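You operate a simulated robot arm through the tools that you are given. There is no shell and no other tool. Be economical: measure what you need, move in short steps, check, and stop when the job is done.

Carry out the task below with a simulated two-armed robot. There is one attempt and no reset: what you move stays moved.

Task
Take the oil tin and put it on the bin end of the bench. Open the grey basket, put the flat towel in the inside of the grey basket, then shut the basket. Fetch the thick towel and set it on the top of the recycling stand. Fetch the 50 L bag roll from the far end of the side counter and set it on the top of the chest. Push the yellow basket shut. Take the window pad and leave it on the worktop under the sockets. Pick up the juice bottle with one hand, pass it to the other hand and put it on the plant shelf. Open the holder flap. Any order will do. Set down upright: thick towel, juice bottle.
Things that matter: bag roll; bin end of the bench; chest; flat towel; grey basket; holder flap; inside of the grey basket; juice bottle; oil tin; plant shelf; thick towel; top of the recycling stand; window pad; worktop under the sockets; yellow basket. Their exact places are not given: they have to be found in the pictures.

It is judged by the outcome, as a careful person would: the job done as asked, and still so three seconds after it is handed in. It fails if anything else is knocked over, pushed out of place, dropped, spilled or broken. Flat cloth is picked up by pressing the open fingertips on it (5 to 10 N) and closing them slowly along it; thin cloth reads only 2 to 8 mm in the jaws.

Robot
Two 7-joint arms with two-finger parallel grippers on one trunk, on a base that drives. Base frame: it is fixed to the floor where the robot stands at the start and does not move with it; the origin is under the middle of the robot, x ahead of it, y to its left, z up. Lengths are in m, angles in rad, forces in N, time in s.
The left shoulder is at the start at [0.06, 0.143, 0.926], the right one opposite. With the tool pointing down near the work surface each hand reaches from about 0.26 to 0.46 m from the robot's upright axis, wherever it stands, measured 20 degrees to its own side. Places, roughly: bag roll [0.5, 2, 1]; bin end of the bench [-3, -0.2, 0.5]; chest [0.5, 2.7, 0.9]; flat towel [0.25, 1.5, 1]; grey basket [0.5, 2.4, 0.6]; holder flap [0.7, 2.5, 1.3]; inside of the grey basket [0.5, 2.4, 0.6]; juice bottle [-1.75, 3, 1]; oil tin (6x6x3 cm) [0.7, -0.1, 0.9]; plant shelf [-1.7, 3.2, 1.2]; thick towel [0.25, 1.75, 1]; top of the recycling stand [-1.7, 3.1, 0.9]; window pad (11x6x29 cm) [-0.4, 3, 0.3]; worktop under the sockets [0.8, -0.5, 0.9]; yellow basket [0.4, 2.7, 0.6]. Payload 1.57 kg a hand.
The TCP of each hand is the grasp point between the finger pads, 0.03 m short of the fingertips. In the tool frame z runs along the fingers and y along their closing line. Largest opening 0.11 m; finger width 0.024, thickness 0.012; the body of the gripper, 0.048 by 0.112 m, starts 0.078 m behind the TCP.
Orientation is that of the tool frame in the base frame, as a unit quaternion [x, y, z, w]. With the fingers straight down and closing along the base's y, the tool's x points along the base's -x, its y along +y and its z along -z.

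Tools
- The arms move only by the tool send_rows. It takes "left_moves", "right_moves" or both (then of equal length, played together; a hand with none holds still); each is a list of rows, each a list of 6 numbers: the shift along the tool's x, y, z in m, then the turn, a rotation vector about the tool's x, y, z in rad. In form: [[dx, dy, dz, ax, ay, az], ...]. A call has 1 to 8 rows; each row is the pose to reach, as a shift and turn from the pose commanded when the call began, along the tool's axes at that moment. "left_claw" and "right_claw" are, for a hand that has rows, the finger opening in m, from 0 to 0.11, set as the call begins (left out, the last holds). Each row takes 0.2 s and may step no farther than 0.05 m and 0.15 rad from the row before; otherwise, or with a gripper value out of range, the whole call is refused. A pose out of reach is approached as far as the arm can. The call stops where the force on the tool passes 40 N (or 10 N more than at its start, if that is more) or the arm is blocked; 0.2 s more then pass. The fingers move at their own pace (about 0.045 m/s each) and stop on an object; they squeeze with about 21 N. The grip force told is the motor's: it shows also when the fingers shut on nothing. Time passes only in rows, and 0.2 s behind the last, so rows that repeat a pose let the fingers close. It gives the time, the measured TCP pose, the force on the tool (base axes), the opening and the grip force at its end, in the units of the frame above (readings bear some noise), with the torque about the TCP (base axes, N m) and any sound that the robot's microphone picked up.
- Cameras (640 x 400 px; columns grow to the right, rows downward): "scene" is now at [0.0413, -0.0279, 1.533]; the picture's right is [-0.39, -0.92, 0.00], its down [-0.70, 0.30, -0.64] and it looks along [0.59, -0.25, -0.76] (base axes); focal length 287 px, centre (320, 200). "left" rides on the left gripper at [0.07, -0.016, -0.141] in its tool frame; the picture's right is [0.23, 0.97, 0.00], its down [-0.85, 0.20, -0.48] and it looks along [-0.47, 0.11, 0.88] (tool axes); focal length 222 px, centre (320, 200). "right" rides on the right gripper at [0.07, 0.016, -0.141] in its tool frame; the picture's right is [-0.23, 0.97, 0.00], its down [-0.86, -0.20, -0.48] and it looks along [-0.47, -0.11, 0.88] (tool axes); focal length 222 px, centre (320, 200).
- capture(camera): a new picture of that camera. It takes no simulated time.
- raise_lower(by): slides the trunk up (or, below 0, down) by that many m; the arms and the scene camera ride with it, the base frame stays. It gives what a move gives, with no picture.
- base_move(legs): drives the robot by 1 to 6 legs, each [ahead, left, turn to the left] in m, m and rad, along the robot's own axes; the way and the turn of a leg run together, so that a leg with both is an arc; at most 1.5 m and 3.142 rad a leg. The arms and the cameras ride along, it lands a little off, and it stops where it bumps. It gives what a move gives.
- turn_head(pan, tilt): turns the head with the scene camera to pan (to the left, within 1.501 rad either way) and tilt (down, from -0.506 to 1.204), counted from straight ahead of the robot. It gives what a move gives.
- pixel_to_xyz(camera, pixels): for up to 12 pixels [column, row] of the newest picture of that camera ("zoom" is the newest enlarged one), the place [x, y, z] in the base frame of the surface seen there, good to about 0.003 m. It takes no simulated time.
- enlarge(camera, box): a new picture of the part [left, top, right, bottom] of that camera's present view, enlarged. It takes no simulated time.
- sign_off(): hands the job in; it is judged then, once.

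Work in short steps. Measure before you move; look again where a grasp or a placing could have gone wrong, and mend it. You have 329 turns and 218 pictures in all, those below and enlarged ones among them. Open the grippers and draw the arms clear of the work before you hand the job in, unless the task says otherwise; then end with one line.

The tools are called after "Emit:" as name(argument=value, ...) on one line, values as JSON. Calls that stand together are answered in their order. send_rows: Moves the arms, as the interface text tells. Its arguments: {"type":"object","properties":{"left_moves":{"type":"array","items":{"type":"array","items":{"type":"number"}}},"left_claw":{"type":"number"},"right_moves":{"type":"array","items":{"type":"array","items":{"type":"number"}}},"right_claw":{"type":"number"}},"required":[]} The other tools are called the same way: raise_lower (by) slides the trunk up or down; base_move (legs) drives the base; turn_head (pan, tilt) turns the head that bears the scene camera; capture (camera) takes a picture; pixel_to_xyz (camera, pixels) gives the place of the surface under pixels of a picture; enlarge (camera, box) takes an enlarged picture of a part of a camera's view; sign_off () hands the job in.

At the start:

```text
t: 0.0
left_tcp_pos: [0.5019, 0.0702, 1.0012]
left_tcp_rot: [0.001, 1.0, 0.0, 0.0]
left_ft_force: [0.2, 0.9, -0.8]
left_torque: [-0.01, -0.01, 0.0]
left_opening: 0.1098
left_grip_force: 0.0
right_tcp_pos: [0.4285, -0.3165, 1.0002]
right_tcp_rot: [0.0, 1.0, -0.001, 0.0]
right_ft_force: [-0.7, -0.5, 0.1]
right_torque: [0.03, 0.01, -0.01]
right_opening: 0.1098
right_grip_force: 0.0
trunk travel left (down, up): [-0.525, 0.065]
robot x, y, heading: [0.0034, 0.0033, 0.002]
head pan, tilt: [-0.401, 0.869]
```

scene: 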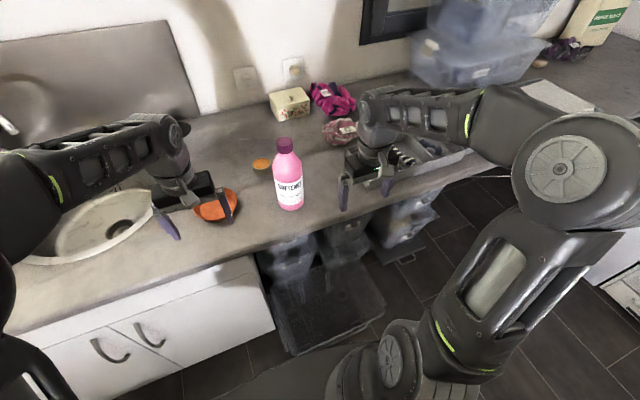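
right: 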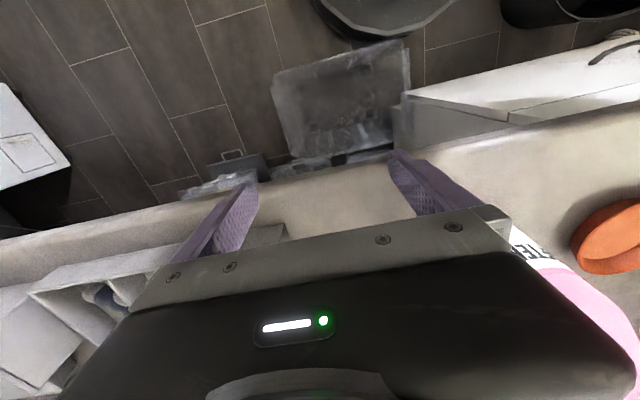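
left: 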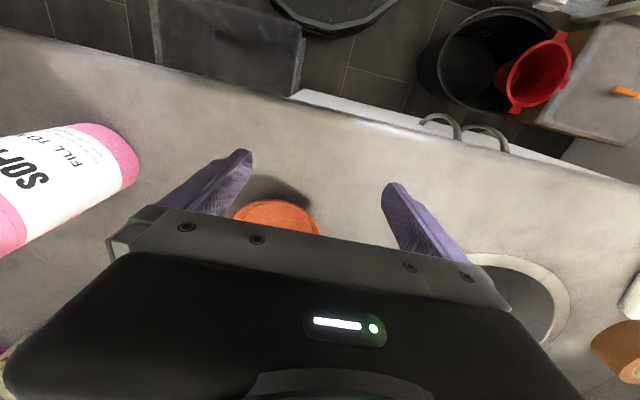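

The oil tin looks to be the beige box at about (290,103); sockets at (245,77), (293,67). I measure these.

Emit:
pixel_to_xyz(camera="scene", pixels=[[288, 98], [290, 112], [275, 108], [306, 104], [245, 77], [293, 67], [287, 150], [250, 120], [262, 165], [340, 130], [330, 100], [215, 205]])

Emit:
enlarge(camera="scene", box=[200, 40, 420, 220])

```text
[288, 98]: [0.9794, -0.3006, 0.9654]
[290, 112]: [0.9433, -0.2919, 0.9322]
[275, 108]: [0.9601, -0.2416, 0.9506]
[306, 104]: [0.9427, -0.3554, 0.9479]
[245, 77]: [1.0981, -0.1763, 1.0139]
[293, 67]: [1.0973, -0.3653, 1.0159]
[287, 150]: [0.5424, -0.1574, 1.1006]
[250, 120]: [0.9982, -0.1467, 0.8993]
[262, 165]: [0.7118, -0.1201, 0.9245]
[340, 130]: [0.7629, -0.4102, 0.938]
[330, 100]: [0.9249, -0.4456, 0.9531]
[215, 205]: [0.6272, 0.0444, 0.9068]
```

```text
2.22 times, centred on (310, 130) of scene
```

zoom: 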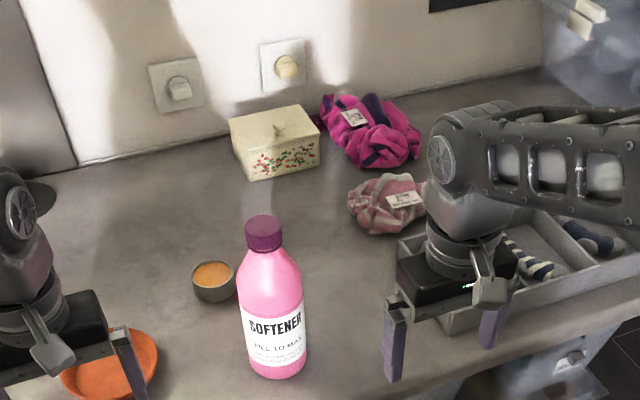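

The oil tin is the small round pot at zoom (213,282), near [0.71,-0.12,0.92]. I look around before moving.

Emit:
pixel_to_xyz(camera="zoom", pixels=[[196, 270], [233, 270], [213, 262], [213, 285], [213, 300], [264, 220], [275, 300], [275, 375], [150, 355], [385, 195], [330, 385], [250, 240]])

Emit:
turn_head(pan=1.3, tilt=0.4)

Emit:
capture(camera="scene")

Emit:
turn_head(pan=0.3, tilt=0.7)

Emit:
capture(camera="scene")

```text
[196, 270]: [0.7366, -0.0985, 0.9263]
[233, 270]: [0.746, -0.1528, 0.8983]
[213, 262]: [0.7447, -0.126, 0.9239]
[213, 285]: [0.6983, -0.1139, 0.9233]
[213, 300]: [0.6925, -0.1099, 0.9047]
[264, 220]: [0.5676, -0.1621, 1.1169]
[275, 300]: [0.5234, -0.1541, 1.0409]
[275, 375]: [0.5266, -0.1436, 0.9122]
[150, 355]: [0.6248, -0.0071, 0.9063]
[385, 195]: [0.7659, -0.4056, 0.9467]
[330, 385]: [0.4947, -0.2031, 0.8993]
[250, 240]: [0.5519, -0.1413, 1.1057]
```

```text
t: 1.7
left_tcp_pos: [0.5024, 0.0691, 1.0003]
left_tcp_rot: [0.0, 1.0, 0.001, 0.0]
left_ft_force: [-0.2, -0.7, 0.6]
left_torque: [0.02, 0.0, 0.0]
left_opening: 0.1102
left_grip_force: 0.1
right_tcp_pos: [0.4281, -0.3166, 1.0003]
right_tcp_rot: [0.0, 1.0, -0.001, 0.0]
right_ft_force: [0.3, 0.3, -0.2]
right_torque: [0.02, -0.06, -0.01]
right_opening: 0.1101
right_grip_force: 0.2
trunk travel left (down, up): [-0.525, 0.065]
robot x, y, heading: [-0.0047, 0.0034, 0.0]
head pan, tilt: [1.3, 0.4]
```

```text
213 pictures are left
```

scene: 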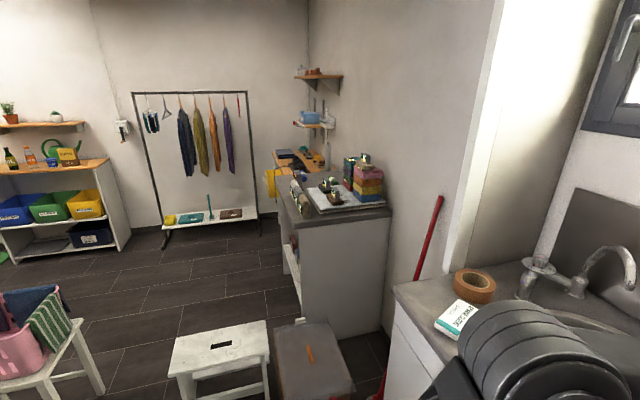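

```text
t: 3.0
left_tcp_pos: [0.5033, 0.0709, 0.9991]
left_tcp_rot: [0.0, 1.0, 0.0, 0.001]
left_ft_force: [-0.5, -0.6, -0.7]
left_torque: [0.02, -0.03, 0.01]
left_opening: 0.1099
left_grip_force: 0.0
right_tcp_pos: [0.4272, -0.3164, 0.9993]
right_tcp_rot: [0.0, 1.0, 0.001, 0.0]
right_ft_force: [-0.7, -0.1, 0.4]
right_torque: [0.0, 0.01, 0.0]
right_opening: 0.1101
right_grip_force: 0.1
trunk travel left (down, up): [-0.525, 0.065]
robot x, y, heading: [0.0019, 0.0034, 0.002]
head pan, tilt: [0.3, 0.7]
```

```text
212 pictures are left
```

scene: 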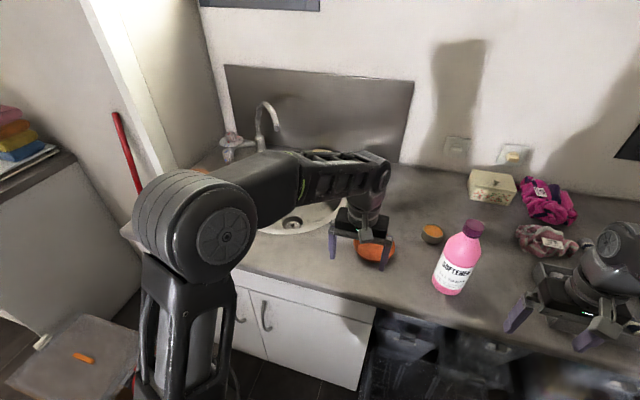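

The tin is a pot centred near [0.718,-0.122], top z 0.925. The softener bottle is clear of a straight reach; I extend the left hand over the tin at height, forward first.

Emit:
send_rows(left_moves=[[-0.05, 0, 0, 0, 0, 0], [-0.1, 0, 0, 0, 0, 0], [-0.15, 0, 0, 0, 0, 0], [-0.2, 0, 0, 0, 0, 0], [-0.215, -0.05, 0, 0, 0, 0], [-0.215, -0.1, 0, 0, 0, 0], [-0.215, -0.15, 0, 0, 0, 0], [-0.215, -0.192, 0, 0, 0, 0]], left_claw=0.11)

Emit:
capture(camera="scene")

Emit:
capture(camera="left")

```text
refused: row 5 steps farther than a row can; nothing moved
```

```text
211 pictures are left
```

scene: 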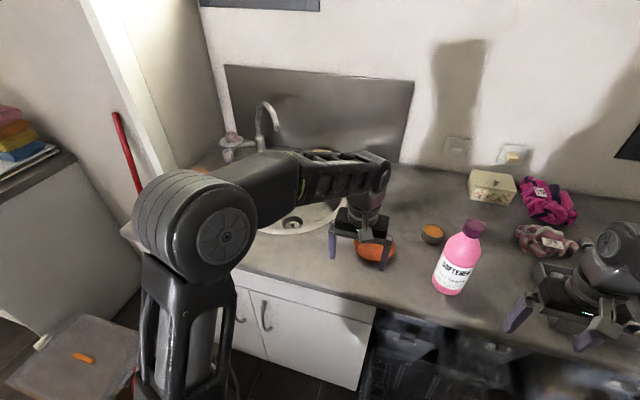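

```text
210 pictures are left
```

left: 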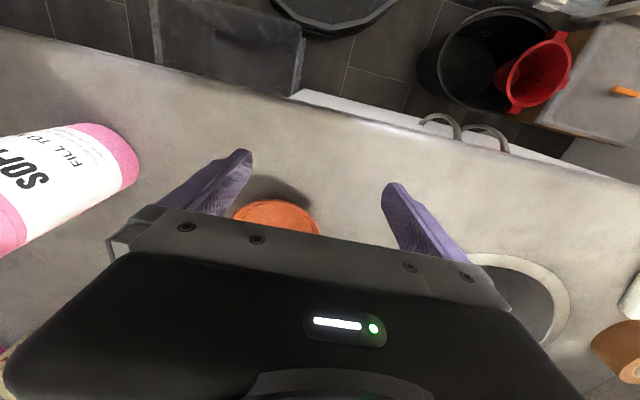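

The call was refused for a step over the limit; I resend with smaller steps.

Emit:
send_rows(left_moves=[[-0.045, 0, 0, 0, 0, 0], [-0.09, 0, 0, 0, 0, 0], [-0.135, 0, 0, 0, 0, 0], [-0.18, 0, 0, 0, 0, 0], [-0.21, -0.035, 0, 0, 0, 0], [-0.215, -0.08, 0, 0, 0, 0], [-0.215, -0.125, 0, 0, 0, 0], [-0.215, -0.17, 0, 0, 0, 0]], left_claw=0.11)

Emit:
capture(camera="scene")

```text
t: 4.8
left_tcp_pos: [0.6087, -0.0452, 0.9771]
left_tcp_rot: [-0.002, 1.0, -0.001, 0.0]
left_ft_force: [0.0, 0.8, 0.0]
left_torque: [-0.11, 0.04, -0.02]
left_opening: 0.1101
left_grip_force: 0.0
left hand out of reach, approached as far as the arm can: row 3, 4, 5, 6, 7, 8
right_tcp_pos: [0.4278, -0.3115, 1.0016]
right_tcp_rot: [-0.002, 1.0, -0.001, 0.0]
right_ft_force: [0.2, 0.8, 0.3]
right_torque: [-0.09, 0.04, 0.01]
right_opening: 0.1102
right_grip_force: 0.0
trunk travel left (down, up): [-0.525, 0.065]
robot x, y, heading: [-0.0012, -0.0004, 0.0]
head pan, tilt: [0.3, 0.7]
```

```text
209 pictures are left
```

scene: 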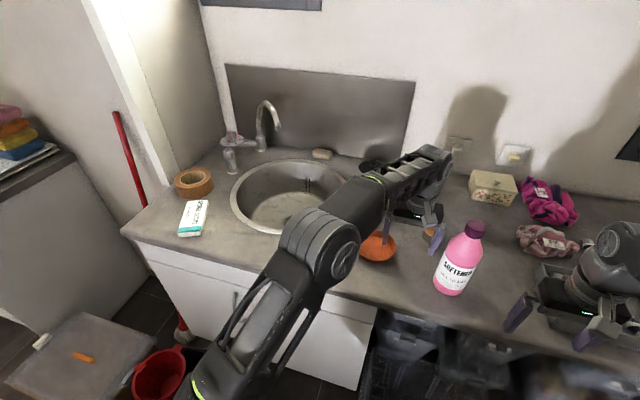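

Reach ends at about 0.61 m ahead. I draw the hand back to clear things, and look down in front of the base to see if I can drive closer.

Emit:
send_rows(left_moves=[[0.04, 0.04, 0.0, 0, 0, 0], [0.08, 0.08, -0.03, 0, 0, 0], [0.11, 0.1, -0.05, 0, 0, 0]])

Emit:
turn_head(pan=-0.1, tilt=1.2)

Emit:
capture(camera="scene")

```text
refused: row 1 steps farther than a row can; nothing moved
```

```text
t: 5.7
left_tcp_pos: [0.6074, -0.049, 0.9765]
left_tcp_rot: [0.0, 1.0, 0.0, 0.0]
left_ft_force: [-0.6, 0.5, 0.9]
left_torque: [-0.02, 0.0, -0.01]
left_opening: 0.1101
left_grip_force: 0.0
right_tcp_pos: [0.4284, -0.3167, 0.9995]
right_tcp_rot: [-0.001, 1.0, 0.001, -0.001]
right_ft_force: [-0.2, 0.0, 0.0]
right_torque: [-0.02, -0.01, -0.02]
right_opening: 0.1099
right_grip_force: 0.0
trunk travel left (down, up): [-0.525, 0.065]
robot x, y, heading: [0.0019, -0.0025, 0.001]
head pan, tilt: [-0.099, 1.201]
```

```text
208 pictures are left
```

scene: 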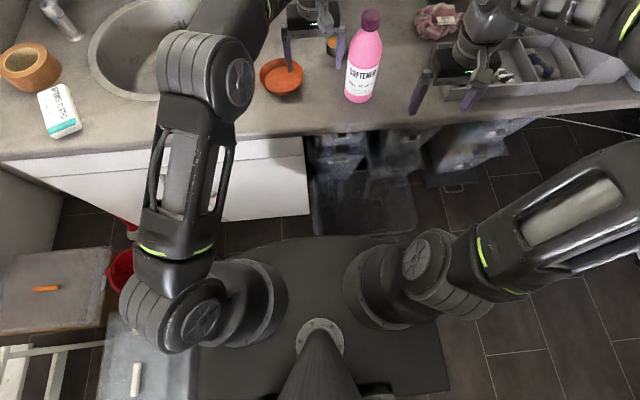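

The base front shows around (370,240) and crates below the counter at (350,200). I measure the gap.

Emit:
pixel_to_xyz(camera="scene", pixels=[[320, 232], [380, 238], [330, 245], [360, 220], [350, 195], [240, 165], [250, 215], [340, 133], [120, 270], [60, 290], [140, 340], [440, 190]])

Emit:
send_rows(left_moves=[[0.03, 0.03, 0.0, 0, 0, 0], [0.06, 0.06, -0.02, 0, 0, 0], [0.09, 0.09, -0.04, 0, 0, 0], [0.11, 0.1, -0.05, 0, 0, 0]])

```text
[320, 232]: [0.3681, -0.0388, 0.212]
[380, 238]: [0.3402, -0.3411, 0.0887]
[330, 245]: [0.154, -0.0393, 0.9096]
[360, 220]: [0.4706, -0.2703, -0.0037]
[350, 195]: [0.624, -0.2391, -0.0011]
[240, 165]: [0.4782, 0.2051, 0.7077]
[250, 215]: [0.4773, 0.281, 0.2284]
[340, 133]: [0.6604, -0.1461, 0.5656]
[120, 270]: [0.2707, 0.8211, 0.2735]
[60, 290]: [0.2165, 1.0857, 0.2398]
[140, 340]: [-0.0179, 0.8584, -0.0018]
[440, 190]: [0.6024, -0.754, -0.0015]
```

```text
t: 6.7
left_tcp_pos: [0.4975, 0.0522, 1.0267]
left_tcp_rot: [0.0, 1.0, 0.001, 0.0]
left_ft_force: [0.0, -0.4, 0.5]
left_torque: [0.02, -0.01, 0.02]
left_opening: 0.1098
left_grip_force: 0.1
right_tcp_pos: [0.4288, -0.3163, 0.9988]
right_tcp_rot: [0.0, 1.0, 0.0, 0.0]
right_ft_force: [-0.2, -0.1, -0.1]
right_torque: [-0.02, 0.01, 0.04]
right_opening: 0.1101
right_grip_force: 0.1
trunk travel left (down, up): [-0.525, 0.065]
robot x, y, heading: [0.0004, -0.0002, 0.004]
head pan, tilt: [-0.099, 1.201]
```

The base front (x≈0.37) has about 0.1 m to the cabinet (x≈0.478). A 45° tilted, yawed hand gives the reach and clears the softener; I drive 0.05 m ahead and yaw the hand.

Emit:
base_move(legs=[[0.05, 0, 0]])

Emit:
send_rows(left_moves=[[0, 0, 0, 0, 0, 0.15], [0, 0, 0, 0, 0, 0.3], [0, 0, 0, 0, 0, 0.45], [0, 0, 0, 0, 0, 0.6]])

Emit:
send_rows(left_moves=[[0, 0, 0, 0, -0.14, 0], [0, 0, 0, 0, -0.28, 0], [0, 0, 0, 0, -0.42, 0], [0, 0, 0, 0, -0.55, 0], [0, 0, 0, 0, -0.67, 0], [0, 0, 0, 0, -0.785, 0]])

Emit:
turn_head(pan=-0.1, tilt=0.8)

Emit:
capture(camera="scene")

```text
t: 7.6
left_tcp_pos: [0.5212, 0.0504, 1.0268]
left_tcp_rot: [0.001, 1.0, 0.0, 0.0]
left_ft_force: [0.3, -0.3, -0.2]
left_torque: [0.01, 0.04, -0.03]
left_opening: 0.1098
left_grip_force: 0.1
right_tcp_pos: [0.4511, -0.3164, 0.9994]
right_tcp_rot: [0.001, 1.0, 0.0, -0.001]
right_ft_force: [0.7, -0.1, -0.5]
right_torque: [0.05, 0.05, 0.02]
right_opening: 0.1101
right_grip_force: 0.1
trunk travel left (down, up): [-0.525, 0.065]
robot x, y, heading: [0.0223, -0.0004, -0.004]
head pan, tilt: [-0.099, 1.201]
stopped in leg 1: the robot was blocked; the commanded pose is now the measured one
```

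```text
t: 8.6
left_tcp_pos: [0.519, 0.0507, 1.0276]
left_tcp_rot: [0.298, 0.955, 0.0, 0.001]
left_ft_force: [-0.1, 0.7, 0.5]
left_torque: [0.01, 0.01, 0.01]
left_opening: 0.1101
left_grip_force: 0.1
right_tcp_pos: [0.45, -0.3182, 0.999]
right_tcp_rot: [0.001, 1.0, 0.0, 0.0]
right_ft_force: [0.3, 0.6, 0.1]
right_torque: [0.01, 0.03, 0.02]
right_opening: 0.11
right_grip_force: 0.1
trunk travel left (down, up): [-0.525, 0.065]
robot x, y, heading: [0.0223, 0.0022, 0.003]
head pan, tilt: [-0.099, 1.201]
```

```text
t: 10.0
left_tcp_pos: [0.518, 0.0513, 1.0281]
left_tcp_rot: [0.274, 0.882, -0.114, 0.367]
left_ft_force: [0.4, 0.5, -0.5]
left_torque: [-0.03, 0.02, -0.01]
left_opening: 0.1102
left_grip_force: 0.1
right_tcp_pos: [0.4489, -0.3187, 1.0005]
right_tcp_rot: [0.001, 1.0, 0.001, 0.0]
right_ft_force: [0.0, 0.5, 1.1]
right_torque: [-0.01, 0.03, 0.0]
right_opening: 0.1102
right_grip_force: 0.1
trunk travel left (down, up): [-0.525, 0.065]
robot x, y, heading: [0.0211, -0.0001, 0.002]
head pan, tilt: [-0.099, 1.201]
```

```text
t: 10.8
left_tcp_pos: [0.5189, 0.0517, 1.0283]
left_tcp_rot: [0.275, 0.882, -0.114, 0.366]
left_ft_force: [0.3, 0.6, -0.1]
left_torque: [-0.01, 0.02, 0.01]
left_opening: 0.11
left_grip_force: 0.1
right_tcp_pos: [0.4486, -0.3165, 1.0005]
right_tcp_rot: [0.001, 1.0, 0.0, 0.0]
right_ft_force: [0.4, -0.2, -0.4]
right_torque: [-0.02, 0.0, -0.01]
right_opening: 0.1099
right_grip_force: 0.1
trunk travel left (down, up): [-0.525, 0.065]
robot x, y, heading: [0.0215, 0.0007, 0.0]
head pan, tilt: [-0.099, 0.799]
```

```text
207 pictures are left
```

scene: 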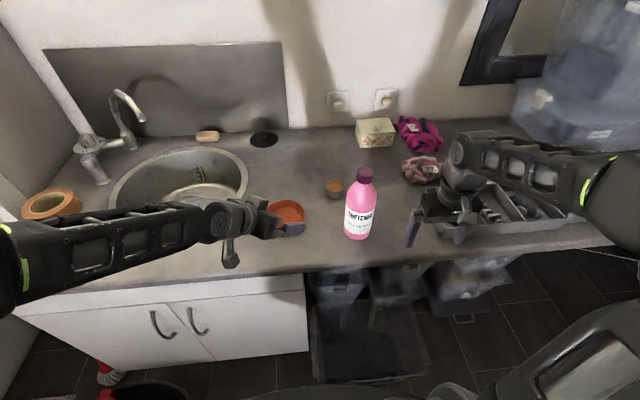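

The base bumped at x 0.022, so its radius is about 0.45. The tin is at (335,187); I measure it closely.

Emit:
enlarge(camera="scene", box=[240, 130, 400, 230])

Emit:
pixel_to_xyz(camera="zoom", pixels=[[352, 225], [405, 225], [378, 212], [378, 235], [378, 255], [378, 243], [360, 210], [395, 210]])

```text
4.00 times, centred on (320, 180) of scene
```

zoom: 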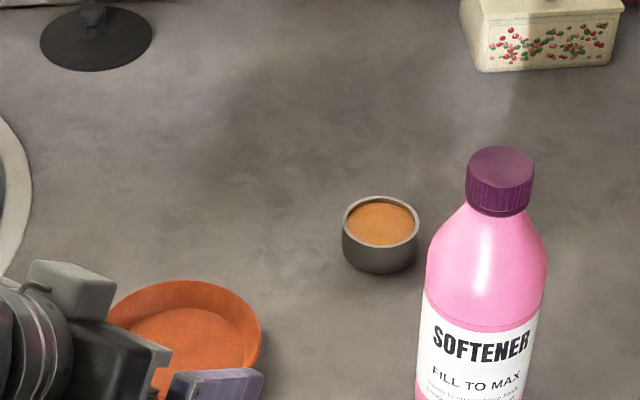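

```text
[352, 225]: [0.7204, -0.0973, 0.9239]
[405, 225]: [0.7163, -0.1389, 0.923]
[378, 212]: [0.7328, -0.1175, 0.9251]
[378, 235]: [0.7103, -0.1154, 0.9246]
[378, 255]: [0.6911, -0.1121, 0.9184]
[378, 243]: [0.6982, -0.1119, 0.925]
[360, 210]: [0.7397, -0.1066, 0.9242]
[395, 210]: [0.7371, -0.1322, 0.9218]
```

Tin centre ≈ [0.722,-0.119]. I slide up and sideways to align, then approach along the fingers, stopping 4 cm short to check.

Emit:
send_rows(left_moves=[[-0.045, -0.01, 0, 0, 0, 0], [-0.09, -0.02, 0, 0, 0, 0], [-0.1103, -0.0265, 0.03, 0, 0, 0], [-0.1103, -0.0265, 0.075, 0, 0, 0], [-0.1103, -0.0265, 0.12, 0, 0, 0], [-0.1103, -0.0265, 0.165, 0, 0, 0], [-0.1103, -0.0265, 0.205, 0, 0, 0]], left_claw=0.11)

Emit:
enlarge(camera="scene", box=[240, 130, 400, 230])

Emit:
capture(camera="left")

```text
t: 12.4
left_tcp_pos: [0.689, -0.0974, 0.96]
left_tcp_rot: [0.274, 0.883, -0.113, 0.365]
left_ft_force: [0.2, -0.2, 0.1]
left_torque: [-0.02, 0.03, 0.01]
left_opening: 0.1101
left_grip_force: 0.1
right_tcp_pos: [0.4509, -0.3162, 0.9991]
right_tcp_rot: [0.001, 1.0, 0.0, 0.0]
right_ft_force: [0.6, -0.1, 0.1]
right_torque: [-0.02, 0.02, 0.0]
right_opening: 0.1099
right_grip_force: 0.0
trunk travel left (down, up): [-0.525, 0.065]
robot x, y, heading: [0.0213, 0.0021, 0.001]
head pan, tilt: [-0.099, 0.799]
```

```text
4.00 times, centred on (320, 180) of scene
```

zoom: 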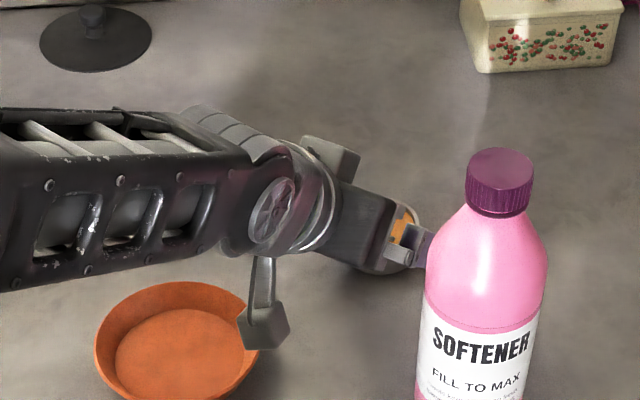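

```text
204 pictures are left
```

left: 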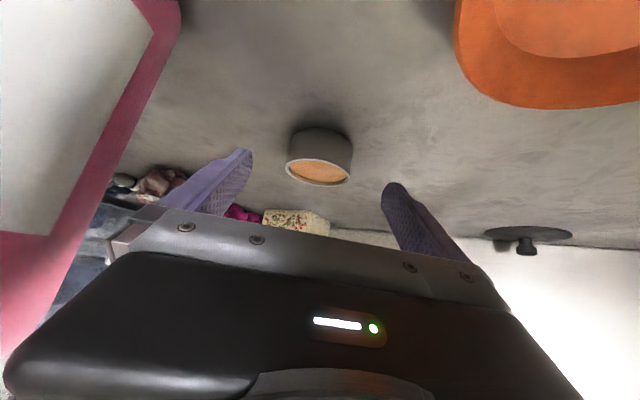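

The tin sits between the fingers at (320,155). I finish the approach and close.

Emit:
send_rows(left_moves=[[0, 0, 0.02, 0, 0, 0], [0, 0, 0.04, 0, 0, 0], [0, 0, 0.041, 0, 0, 0]])

Emit:
send_rows(left_moves=[[0, 0, 0, 0, 0, 0], [0, 0, 0, 0, 0, 0], [0, 0, 0, 0, 0, 0], [0, 0, 0, 0, 0, 0], [0, 0, 0, 0, 0, 0]], left_claw=0.0)

Emit:
capture(camera="left")

```text
t: 13.2
left_tcp_pos: [0.7127, -0.1146, 0.9316]
left_tcp_rot: [0.274, 0.882, -0.113, 0.366]
left_ft_force: [0.3, 0.6, 0.6]
left_torque: [-0.01, -0.01, 0.02]
left_opening: 0.1099
left_grip_force: 0.0
right_tcp_pos: [0.4488, -0.3168, 1.0004]
right_tcp_rot: [0.001, 1.0, 0.0, 0.0]
right_ft_force: [0.3, -0.6, -0.2]
right_torque: [0.0, 0.02, 0.0]
right_opening: 0.1101
right_grip_force: 0.0
trunk travel left (down, up): [-0.525, 0.065]
robot x, y, heading: [0.023, -0.0011, -0.004]
head pan, tilt: [-0.099, 0.799]
```

```text
t: 14.4
left_tcp_pos: [0.7122, -0.1137, 0.932]
left_tcp_rot: [0.274, 0.882, -0.113, 0.365]
left_ft_force: [0.2, 0.1, -0.4]
left_torque: [-0.06, -0.01, 0.02]
left_opening: 0.0591
left_grip_force: 21.4
right_tcp_pos: [0.4487, -0.3173, 0.9994]
right_tcp_rot: [0.002, 1.0, 0.001, 0.0]
right_ft_force: [0.4, -0.9, -0.6]
right_torque: [0.0, -0.03, 0.01]
right_opening: 0.1103
right_grip_force: 0.1
trunk travel left (down, up): [-0.525, 0.065]
robot x, y, heading: [0.0239, -0.0045, -0.002]
head pan, tilt: [-0.099, 0.799]
```

```text
203 pictures are left
```

left: 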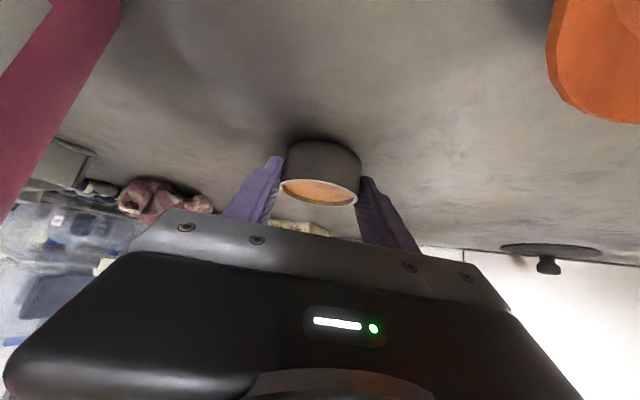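

Gripped at 0.059 m. I lift straight up 0.1 m, then draw it back level toward the robot.

Emit:
send_rows(left_moves=[[-0.035, 0, -0.035, 0, 0, 0], [-0.07, 0, -0.07, 0, 0, 0], [-0.035, 0, -0.105, 0, 0, 0], [0, 0, -0.14, 0, 0, 0], [0.035, 0, -0.175, 0, 0, 0], [0.07, 0, -0.21, 0, 0, 0], [0.105, 0, -0.245, 0, 0, 0]])

Emit:
capture(camera="scene")

Emit:
capture(camera="left")

```text
t: 16.1
left_tcp_pos: [0.5067, 0.0263, 1.0302]
left_tcp_rot: [0.273, 0.882, -0.114, 0.366]
left_ft_force: [0.2, -0.3, 0.3]
left_torque: [-0.02, -0.01, -0.01]
left_opening: 0.0001
left_grip_force: 20.6
right_tcp_pos: [0.4474, -0.3167, 1.0011]
right_tcp_rot: [0.001, 1.0, -0.001, 0.002]
right_ft_force: [1.1, 0.5, 0.2]
right_torque: [-0.01, 0.01, 0.02]
right_opening: 0.1097
right_grip_force: 0.1
trunk travel left (down, up): [-0.525, 0.065]
robot x, y, heading: [0.0228, -0.0029, 0.0]
head pan, tilt: [-0.099, 0.799]
```

```text
202 pictures are left
```

scene: 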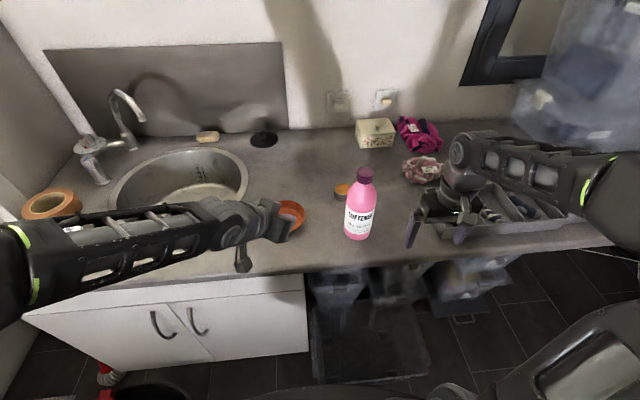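

```text
201 pictures are left
```

left: 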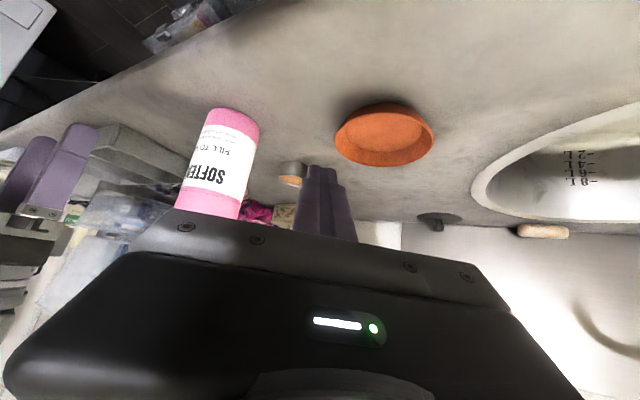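

The opening went to 0: the tin slipped out. I look at how it stands now.

Emit:
enlarge(camera="scene", box=[290, 155, 390, 218])

Emit:
pixel_to_xyz(camera="zoom", pixels=[[320, 220], [285, 215], [320, 190], [320, 240], [290, 235], [320, 260], [345, 200]])

Emit:
enlarge(camera="left", box=[230, 130, 360, 220])

```text
6.35 times, centred on (340, 186) of scene
```

zoom: 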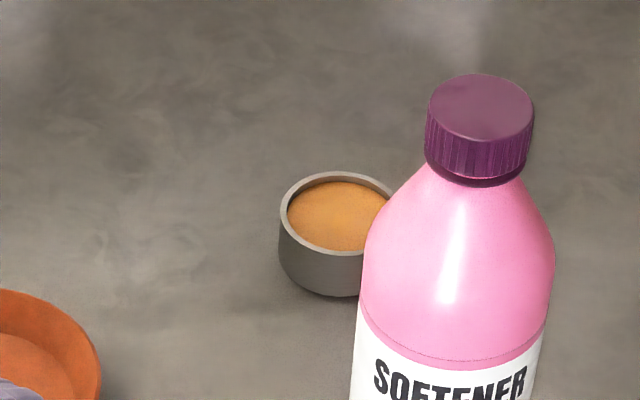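

```text
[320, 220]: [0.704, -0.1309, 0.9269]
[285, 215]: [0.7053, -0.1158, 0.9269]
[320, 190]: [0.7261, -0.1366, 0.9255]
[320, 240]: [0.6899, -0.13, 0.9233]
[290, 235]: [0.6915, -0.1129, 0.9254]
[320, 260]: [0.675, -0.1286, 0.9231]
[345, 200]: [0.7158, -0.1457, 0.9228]
```

```text
4.44 times, centred on (295, 175) of left
```

zoom: 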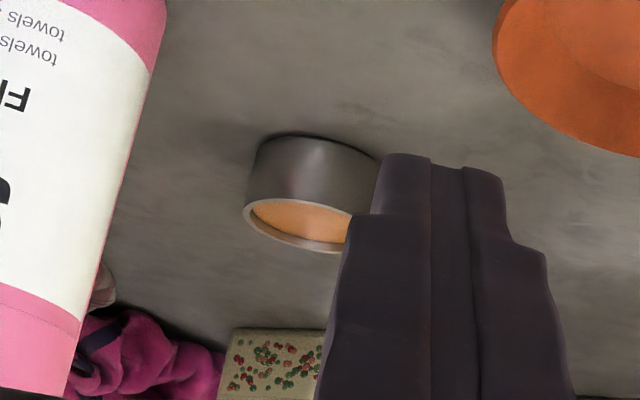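

The tin still stands upright, now near [0.705,-0.145]. I'll regrip with a steeper hand (30° tilt) and more yaw for fuller pad contact, raising the trunk for reach.

Emit:
raise_lower(by=0.06)

Emit:
send_rows(left_moves=[[0, 0, 0, 0, 0.13, 0], [0, 0, 0, 0, 0.2618, 0]], left_claw=0.09)

Emit:
send_rows(left_moves=[[0, 0, 0, 0.06, 0, 0.104], [0, 0, 0, 0.12, 0, 0.208], [0, 0, 0, 0.15, 0, 0.26]])

Emit:
enlarge(camera="scene", box=[270, 140, 400, 221])

Emit:
pixel_to_xyz(camera="zoom", pixels=[[320, 220], [340, 200], [340, 180], [300, 220], [320, 240], [360, 180], [330, 190]])

```text
t: 17.1
left_tcp_pos: [0.508, 0.0253, 1.0905]
left_tcp_rot: [0.274, 0.882, -0.113, 0.365]
left_ft_force: [-0.1, 0.3, 0.2]
left_torque: [0.0, -0.04, 0.0]
left_opening: 0.0
left_grip_force: 20.7
right_tcp_pos: [0.4496, -0.317, 1.0589]
right_tcp_rot: [0.001, 1.0, 0.001, 0.0]
right_ft_force: [-0.1, 0.3, 0.1]
right_torque: [-0.05, 0.04, 0.0]
right_opening: 0.1102
right_grip_force: 0.0
trunk travel left (down, up): [-0.585, 0.005]
robot x, y, heading: [0.0221, 0.0041, -0.005]
head pan, tilt: [-0.099, 0.799]
```

```text
t: 17.6
left_tcp_pos: [0.5074, 0.0249, 1.0903]
left_tcp_rot: [0.287, 0.923, -0.076, 0.246]
left_ft_force: [-0.1, -0.1, -1.3]
left_torque: [0.0, -0.03, -0.01]
left_opening: 0.0496
left_grip_force: 0.1
right_tcp_pos: [0.4496, -0.3169, 1.0603]
right_tcp_rot: [0.002, 1.0, -0.001, 0.0]
right_ft_force: [-0.4, 0.1, -0.2]
right_torque: [-0.01, -0.01, 0.02]
right_opening: 0.1098
right_grip_force: 0.1
trunk travel left (down, up): [-0.585, 0.005]
robot x, y, heading: [0.0191, 0.0018, -0.001]
head pan, tilt: [-0.099, 0.799]
```

```text
t: 18.4
left_tcp_pos: [0.5079, 0.026, 1.0901]
left_tcp_rot: [0.422, 0.869, -0.113, 0.233]
left_ft_force: [-0.2, -0.1, -0.3]
left_torque: [-0.01, -0.03, 0.01]
left_opening: 0.0899
left_grip_force: 0.0
right_tcp_pos: [0.4495, -0.3161, 1.0607]
right_tcp_rot: [0.0, 1.0, 0.0, -0.001]
right_ft_force: [0.0, 0.2, 0.0]
right_torque: [-0.01, 0.01, 0.01]
right_opening: 0.11
right_grip_force: 0.2
trunk travel left (down, up): [-0.585, 0.005]
robot x, y, heading: [0.0188, 0.0007, 0.001]
head pan, tilt: [-0.099, 0.799]
```

```text
4.92 times, centred on (335, 180) of scene
```

zoom: 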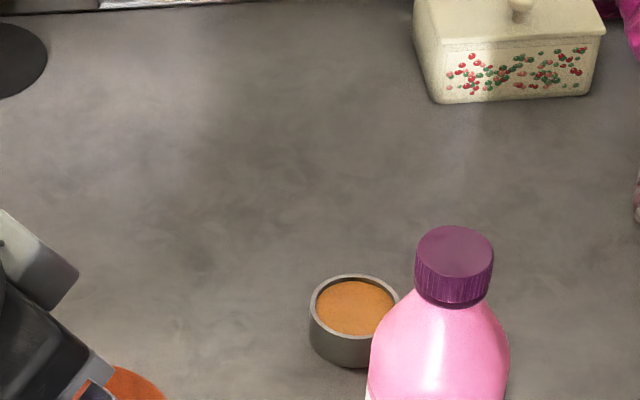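

```text
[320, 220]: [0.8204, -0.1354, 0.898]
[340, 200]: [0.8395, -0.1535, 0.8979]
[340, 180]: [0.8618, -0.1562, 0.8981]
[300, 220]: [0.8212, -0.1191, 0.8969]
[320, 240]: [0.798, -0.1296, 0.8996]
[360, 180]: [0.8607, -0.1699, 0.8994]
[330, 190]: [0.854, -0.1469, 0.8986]
```

Emit:
pixel_to_xyz(camera="zoom", pixels=[[312, 310], [355, 276], [355, 307], [356, 337], [340, 335], [393, 290], [335, 280], [455, 262], [455, 285], [375, 360], [440, 340], [505, 340]])

```text
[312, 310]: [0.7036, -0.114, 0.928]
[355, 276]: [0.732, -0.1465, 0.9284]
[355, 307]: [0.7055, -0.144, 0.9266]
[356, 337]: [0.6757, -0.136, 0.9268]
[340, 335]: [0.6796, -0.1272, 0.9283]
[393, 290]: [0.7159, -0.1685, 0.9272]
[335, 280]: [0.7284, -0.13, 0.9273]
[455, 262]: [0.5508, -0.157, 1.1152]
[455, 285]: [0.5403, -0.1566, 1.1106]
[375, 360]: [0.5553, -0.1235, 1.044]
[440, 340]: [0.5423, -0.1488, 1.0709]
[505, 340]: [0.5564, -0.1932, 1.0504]
```

Tin centre [0.705,-0.143], rim 0.927. I align and come down along the fingers, stopping 4.5 cm short.

Emit:
send_rows(left_moves=[[-0.044, 0.0165, 0, 0, 0, 0], [-0.088, 0.033, 0, 0, 0, 0], [-0.1325, 0.0494, 0, 0, 0, 0], [-0.1325, 0.0494, 0.048, 0, 0, 0], [-0.1325, 0.0494, 0.096, 0, 0, 0], [-0.1325, 0.0494, 0.144, 0, 0, 0], [-0.1325, 0.0494, 0.19, 0, 0, 0], [-0.1325, 0.0494, 0.215, 0, 0, 0]])

Emit:
capture(camera="left")

Emit:
enlarge(camera="scene", box=[240, 130, 400, 230])

```text
t: 20.2
left_tcp_pos: [0.6834, -0.1187, 0.9696]
left_tcp_rot: [0.42, 0.87, -0.112, 0.232]
left_ft_force: [0.8, 0.3, -0.8]
left_torque: [0.02, 0.01, -0.03]
left_opening: 0.09
left_grip_force: 0.1
right_tcp_pos: [0.4492, -0.3169, 1.0608]
right_tcp_rot: [0.001, 1.0, 0.0, 0.0]
right_ft_force: [0.1, -0.4, -0.9]
right_torque: [0.02, 0.01, 0.0]
right_opening: 0.1101
right_grip_force: 0.0
trunk travel left (down, up): [-0.585, 0.005]
robot x, y, heading: [0.0218, 0.0032, -0.001]
head pan, tilt: [-0.099, 0.799]
```

```text
197 pictures are left
```

left: 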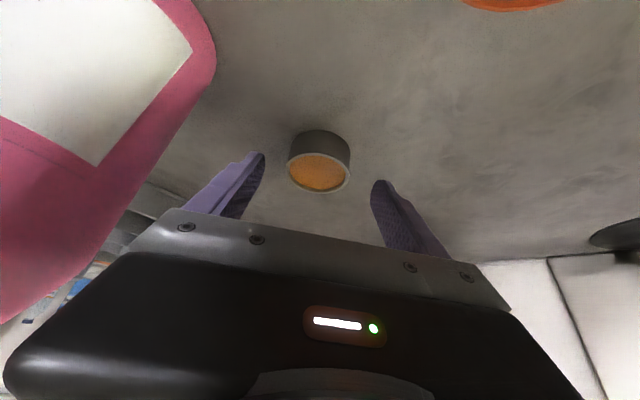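

```text
4.00 times, centred on (320, 180) of scene
```

zoom: 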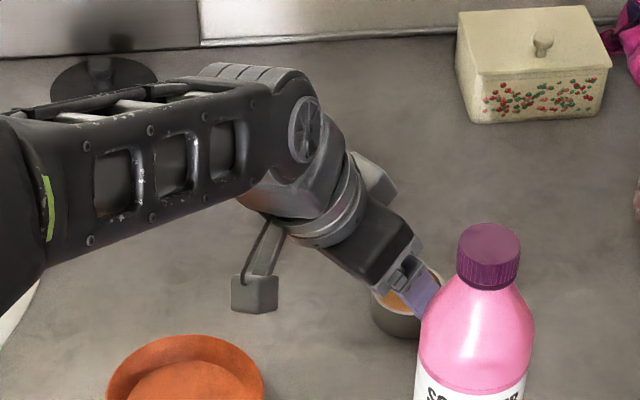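

Centred again at (320,160). I finish the descent by 0.045 and close.

Emit:
send_rows(left_moves=[[0, 0, 0.025, 0, 0, 0], [0, 0, 0.045, 0, 0, 0], [0, 0, 0.046, 0, 0, 0]])

Emit:
send_rows(left_moves=[[0, 0, 0, 0, 0, 0], [0, 0, 0, 0, 0, 0], [0, 0, 0, 0, 0, 0], [0, 0, 0, 0, 0, 0], [0, 0, 0, 0, 0, 0], [0, 0, 0, 0, 0, 0]], left_claw=0.0)

Emit:
enlarge(camera="left", box=[220, 80, 430, 240])

```text
t: 21.1
left_tcp_pos: [0.6973, -0.1364, 0.933]
left_tcp_rot: [0.421, 0.869, -0.113, 0.235]
left_ft_force: [-3.4, 3.4, 7.0]
left_torque: [-0.15, 0.34, -0.21]
left_opening: 0.09
left_grip_force: 0.2
right_tcp_pos: [0.4491, -0.3177, 1.0605]
right_tcp_rot: [0.001, 1.0, -0.001, 0.001]
right_ft_force: [-0.1, -0.4, 0.6]
right_torque: [0.0, -0.02, -0.02]
right_opening: 0.1101
right_grip_force: 0.1
trunk travel left (down, up): [-0.585, 0.005]
robot x, y, heading: [0.0233, 0.0022, -0.001]
head pan, tilt: [-0.099, 0.799]
```

```text
t: 22.4
left_tcp_pos: [0.6975, -0.1378, 0.933]
left_tcp_rot: [0.42, 0.869, -0.113, 0.234]
left_ft_force: [-2.2, -4.5, 11.1]
left_torque: [-0.42, 0.28, 0.0]
left_opening: 0.0592
left_grip_force: 21.2
right_tcp_pos: [0.4477, -0.3164, 1.062]
right_tcp_rot: [0.001, 1.0, 0.0, 0.001]
right_ft_force: [0.4, -0.3, 0.7]
right_torque: [0.0, 0.0, 0.01]
right_opening: 0.1102
right_grip_force: 0.1
trunk travel left (down, up): [-0.585, 0.005]
robot x, y, heading: [0.0266, -0.0024, 0.001]
head pan, tilt: [-0.099, 0.799]
```

```text
2.50 times, centred on (325, 160) of left
```

zoom: 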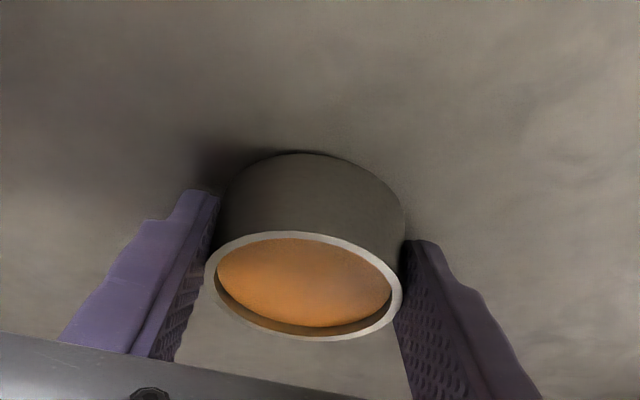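

Closed at 0.059 with slight counter contact. I lift very gently by 2 cm and check.

Emit:
send_rows(left_moves=[[-0.002, 0, -0.003, 0, 0, 0], [-0.004, 0, -0.007, 0, 0, 0], [-0.006, 0, -0.01, 0, 0, 0], [-0.008, 0, -0.014, 0, 0, 0], [-0.01, 0, -0.017, 0, 0, 0], [-0.01, 0, -0.017, 0, 0, 0]])

Emit:
enlarge(camera="left", box=[220, 80, 430, 240])

```text
t: 23.9
left_tcp_pos: [0.6982, -0.1359, 0.9497]
left_tcp_rot: [0.421, 0.869, -0.113, 0.233]
left_ft_force: [0.9, -0.3, -0.7]
left_torque: [0.01, -0.01, 0.03]
left_opening: 0.059
left_grip_force: 21.0
right_tcp_pos: [0.449, -0.3176, 1.0612]
right_tcp_rot: [0.001, 1.0, 0.0, 0.0]
right_ft_force: [0.5, -0.4, -0.2]
right_torque: [-0.01, 0.0, 0.0]
right_opening: 0.11
right_grip_force: 0.0
trunk travel left (down, up): [-0.585, 0.005]
robot x, y, heading: [0.0208, 0.0001, 0.001]
head pan, tilt: [-0.099, 0.799]
```

```text
2.50 times, centred on (325, 160) of left
```

zoom: 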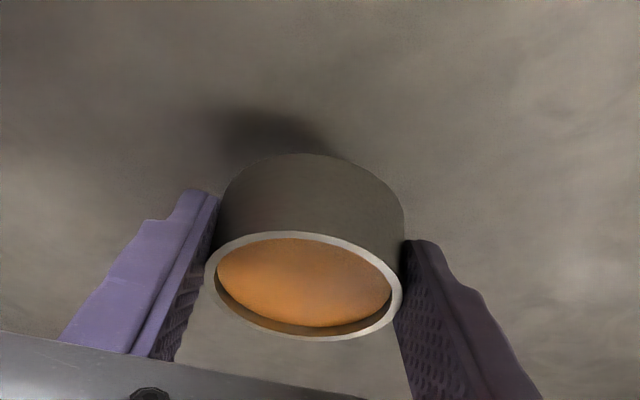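

Held and level. I lift further and draw back in small steps.

Emit:
send_rows(left_moves=[[-0.01, 0, -0.0173, 0, 0, 0], [-0.02, 0, -0.0346, 0, 0, 0], [-0.03, 0, -0.052, 0, 0, 0], [-0.04, 0, -0.0693, 0, 0, 0], [-0.045, 0, -0.078, 0, 0, 0], [-0.028, 0, -0.088, 0, 0, 0], [-0.01, 0, -0.098, 0, 0, 0], [0.007, 0, -0.108, 0, 0, 0]])

Emit:
send_rows(left_moves=[[0.017, 0, -0.01, 0, 0, 0], [0.035, 0, -0.02, 0, 0, 0], [0.052, 0, -0.03, 0, 0, 0], [0.07, 0, -0.04, 0, 0, 0], [0.087, 0, -0.05, 0, 0, 0], [0.104, 0, -0.06, 0, 0, 0], [0.121, 0, -0.07, 0, 0, 0], [0.13, 0, -0.075, 0, 0, 0]])

Emit:
capture(camera="left")

Emit:
capture(camera="scene")

```text
t: 25.6
left_tcp_pos: [0.6604, -0.089, 1.0399]
left_tcp_rot: [0.421, 0.869, -0.113, 0.234]
left_ft_force: [0.2, -0.4, -0.9]
left_torque: [-0.04, -0.01, 0.02]
left_opening: 0.0591
left_grip_force: 21.0
right_tcp_pos: [0.4486, -0.316, 1.0612]
right_tcp_rot: [0.001, 1.0, 0.0, 0.0]
right_ft_force: [-0.2, -0.4, -0.5]
right_torque: [-0.02, -0.01, 0.03]
right_opening: 0.1101
right_grip_force: 0.1
trunk travel left (down, up): [-0.585, 0.005]
robot x, y, heading: [0.0167, -0.0005, -0.003]
head pan, tilt: [-0.099, 0.799]
```

```text
t: 27.4
left_tcp_pos: [0.5681, 0.0294, 1.0395]
left_tcp_rot: [0.422, 0.869, -0.113, 0.232]
left_ft_force: [0.4, 0.4, -1.1]
left_torque: [-0.01, 0.04, 0.01]
left_opening: 0.059
left_grip_force: 21.0
right_tcp_pos: [0.4487, -0.3164, 1.0601]
right_tcp_rot: [0.001, 1.0, 0.0, -0.001]
right_ft_force: [-0.2, -0.6, 0.2]
right_torque: [0.01, 0.04, -0.02]
right_opening: 0.11
right_grip_force: 0.0
trunk travel left (down, up): [-0.585, 0.005]
robot x, y, heading: [0.0232, -0.0002, -0.0]
head pan, tilt: [-0.099, 0.799]
```

```text
193 pictures are left
```

left: 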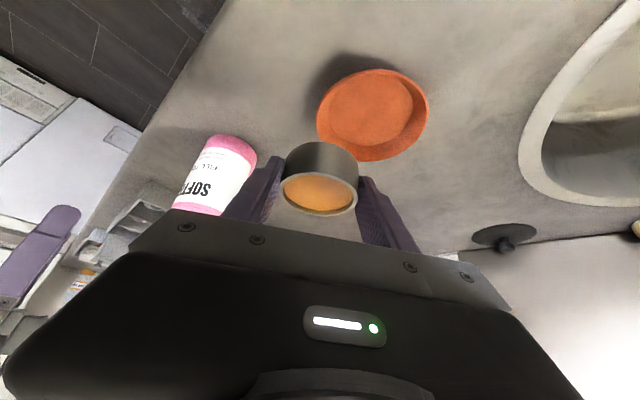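

```text
192 pictures are left
```

scene: 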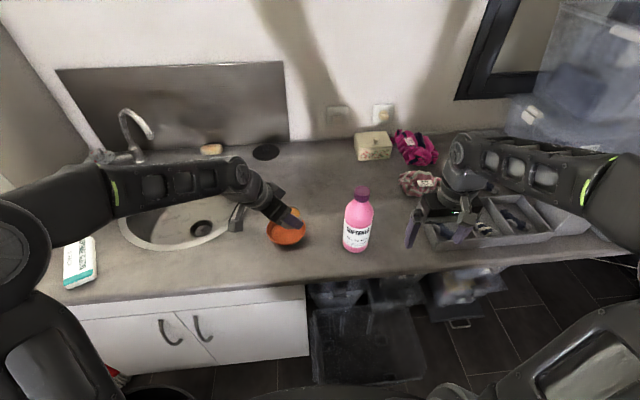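

The tin is held and level. Before backing off I look to both sides for obstacles.

Emit:
turn_head(pan=1.5, tilt=0.6)

Emit:
capture(camera="scene")

Emit:
pixel_to_xyz(camera="scene", pixels=[[100, 200], [250, 200], [200, 300], [320, 300], [60, 300], [100, 380], [20, 250], [320, 200], [400, 200], [250, 380]])

Emit:
turn_head(pan=-1.5, tilt=0.5)

Emit:
capture(camera="scene")

Emit:
pixel_to_xyz(camera="scene", pixels=[[100, 200], [250, 200], [200, 300], [320, 300], [500, 300], [500, 380], [600, 250], [320, 200], [400, 200], [620, 380]])

```text
t: 29.1
left_tcp_pos: [0.5676, 0.0276, 1.0394]
left_tcp_rot: [0.422, 0.869, -0.113, 0.233]
left_ft_force: [0.2, 0.5, -1.0]
left_torque: [0.03, 0.01, -0.02]
left_opening: 0.0592
left_grip_force: 21.1
right_tcp_pos: [0.4495, -0.3172, 1.0604]
right_tcp_rot: [0.0, 1.0, 0.0, 0.0]
right_ft_force: [-0.4, 0.0, 0.0]
right_torque: [-0.02, 0.01, -0.01]
right_opening: 0.11
right_grip_force: 0.1
trunk travel left (down, up): [-0.585, 0.005]
robot x, y, heading: [0.0228, 0.0043, 0.008]
head pan, tilt: [1.499, 0.6]
```

```text
191 pictures are left
```

scene: 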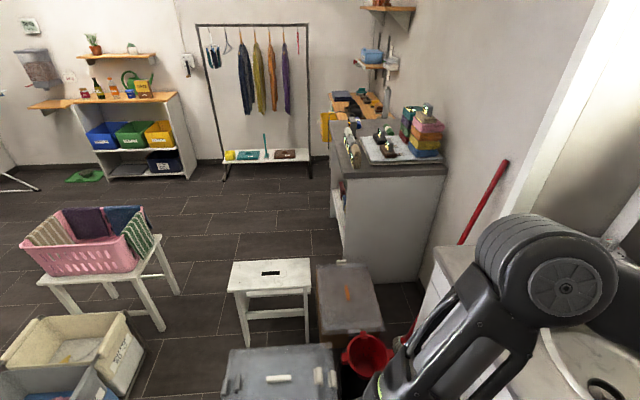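

```text
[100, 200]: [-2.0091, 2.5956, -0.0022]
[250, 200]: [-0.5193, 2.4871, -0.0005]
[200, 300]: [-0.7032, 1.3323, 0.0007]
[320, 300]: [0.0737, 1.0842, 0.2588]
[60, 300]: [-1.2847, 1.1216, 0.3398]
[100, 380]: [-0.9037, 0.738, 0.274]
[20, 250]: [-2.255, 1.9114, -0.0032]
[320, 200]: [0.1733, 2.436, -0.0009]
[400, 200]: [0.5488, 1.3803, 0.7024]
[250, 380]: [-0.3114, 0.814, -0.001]
```

```text
t: 31.7
left_tcp_pos: [0.5689, 0.0276, 1.0398]
left_tcp_rot: [0.421, 0.869, -0.112, 0.233]
left_ft_force: [1.1, -0.6, -0.1]
left_torque: [-0.03, 0.0, 0.03]
left_opening: 0.0592
left_grip_force: 21.1
right_tcp_pos: [0.4491, -0.3168, 1.0604]
right_tcp_rot: [0.0, 1.0, 0.0, 0.0]
right_ft_force: [-0.7, 0.2, -0.8]
right_torque: [0.02, 0.02, 0.0]
right_opening: 0.1099
right_grip_force: 0.0
trunk travel left (down, up): [-0.585, 0.005]
robot x, y, heading: [0.0198, -0.0007, 0.0]
head pan, tilt: [-1.499, 0.499]
```

```text
190 pictures are left
```

scene: 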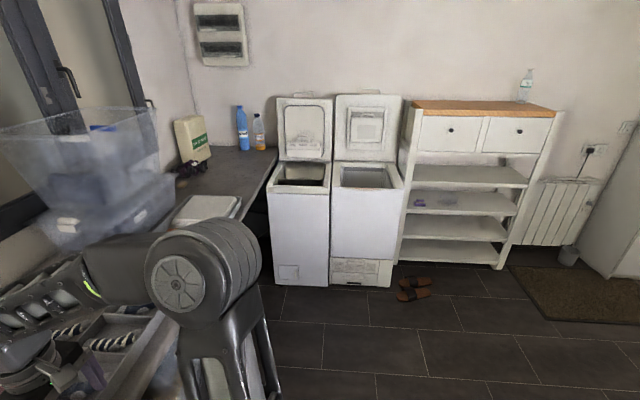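

```text
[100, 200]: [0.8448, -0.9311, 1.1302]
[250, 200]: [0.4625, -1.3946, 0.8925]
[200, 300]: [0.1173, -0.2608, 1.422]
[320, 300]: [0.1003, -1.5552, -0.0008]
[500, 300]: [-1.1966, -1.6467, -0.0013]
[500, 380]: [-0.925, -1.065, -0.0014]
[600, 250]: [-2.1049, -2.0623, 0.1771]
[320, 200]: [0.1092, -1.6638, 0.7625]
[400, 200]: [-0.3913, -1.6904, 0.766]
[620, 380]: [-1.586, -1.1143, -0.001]
```

The floor to the right and behind seems free. I back up 0.3 m, then turn to the right about 90° and look.

Emit:
base_move(legs=[[-0.3, 0, 0], [0, 0, -1.57]])

Emit:
capture(camera="scene")

```text
t: 37.6
left_tcp_pos: [-0.2459, -0.5462, 1.0403]
left_tcp_rot: [0.912, 0.319, -0.244, 0.085]
left_ft_force: [0.3, 0.4, -1.1]
left_torque: [0.01, 0.0, 0.02]
left_opening: 0.0592
left_grip_force: 21.3
right_tcp_pos: [-0.5923, -0.429, 1.0598]
right_tcp_rot: [0.706, 0.708, 0.0, 0.0]
right_ft_force: [-0.9, 0.1, -0.4]
right_torque: [0.02, -0.01, -0.05]
right_opening: 0.11
right_grip_force: 0.1
trunk travel left (down, up): [-0.585, 0.005]
robot x, y, heading: [-0.2755, 0.0004, -1.569]
head pan, tilt: [-1.499, 0.499]
```

```text
189 pictures are left
```

scene: 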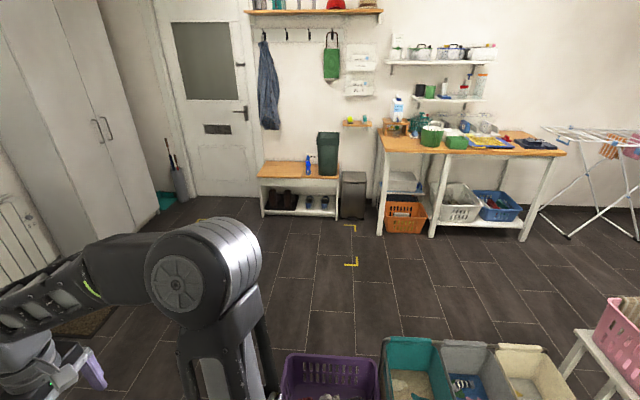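

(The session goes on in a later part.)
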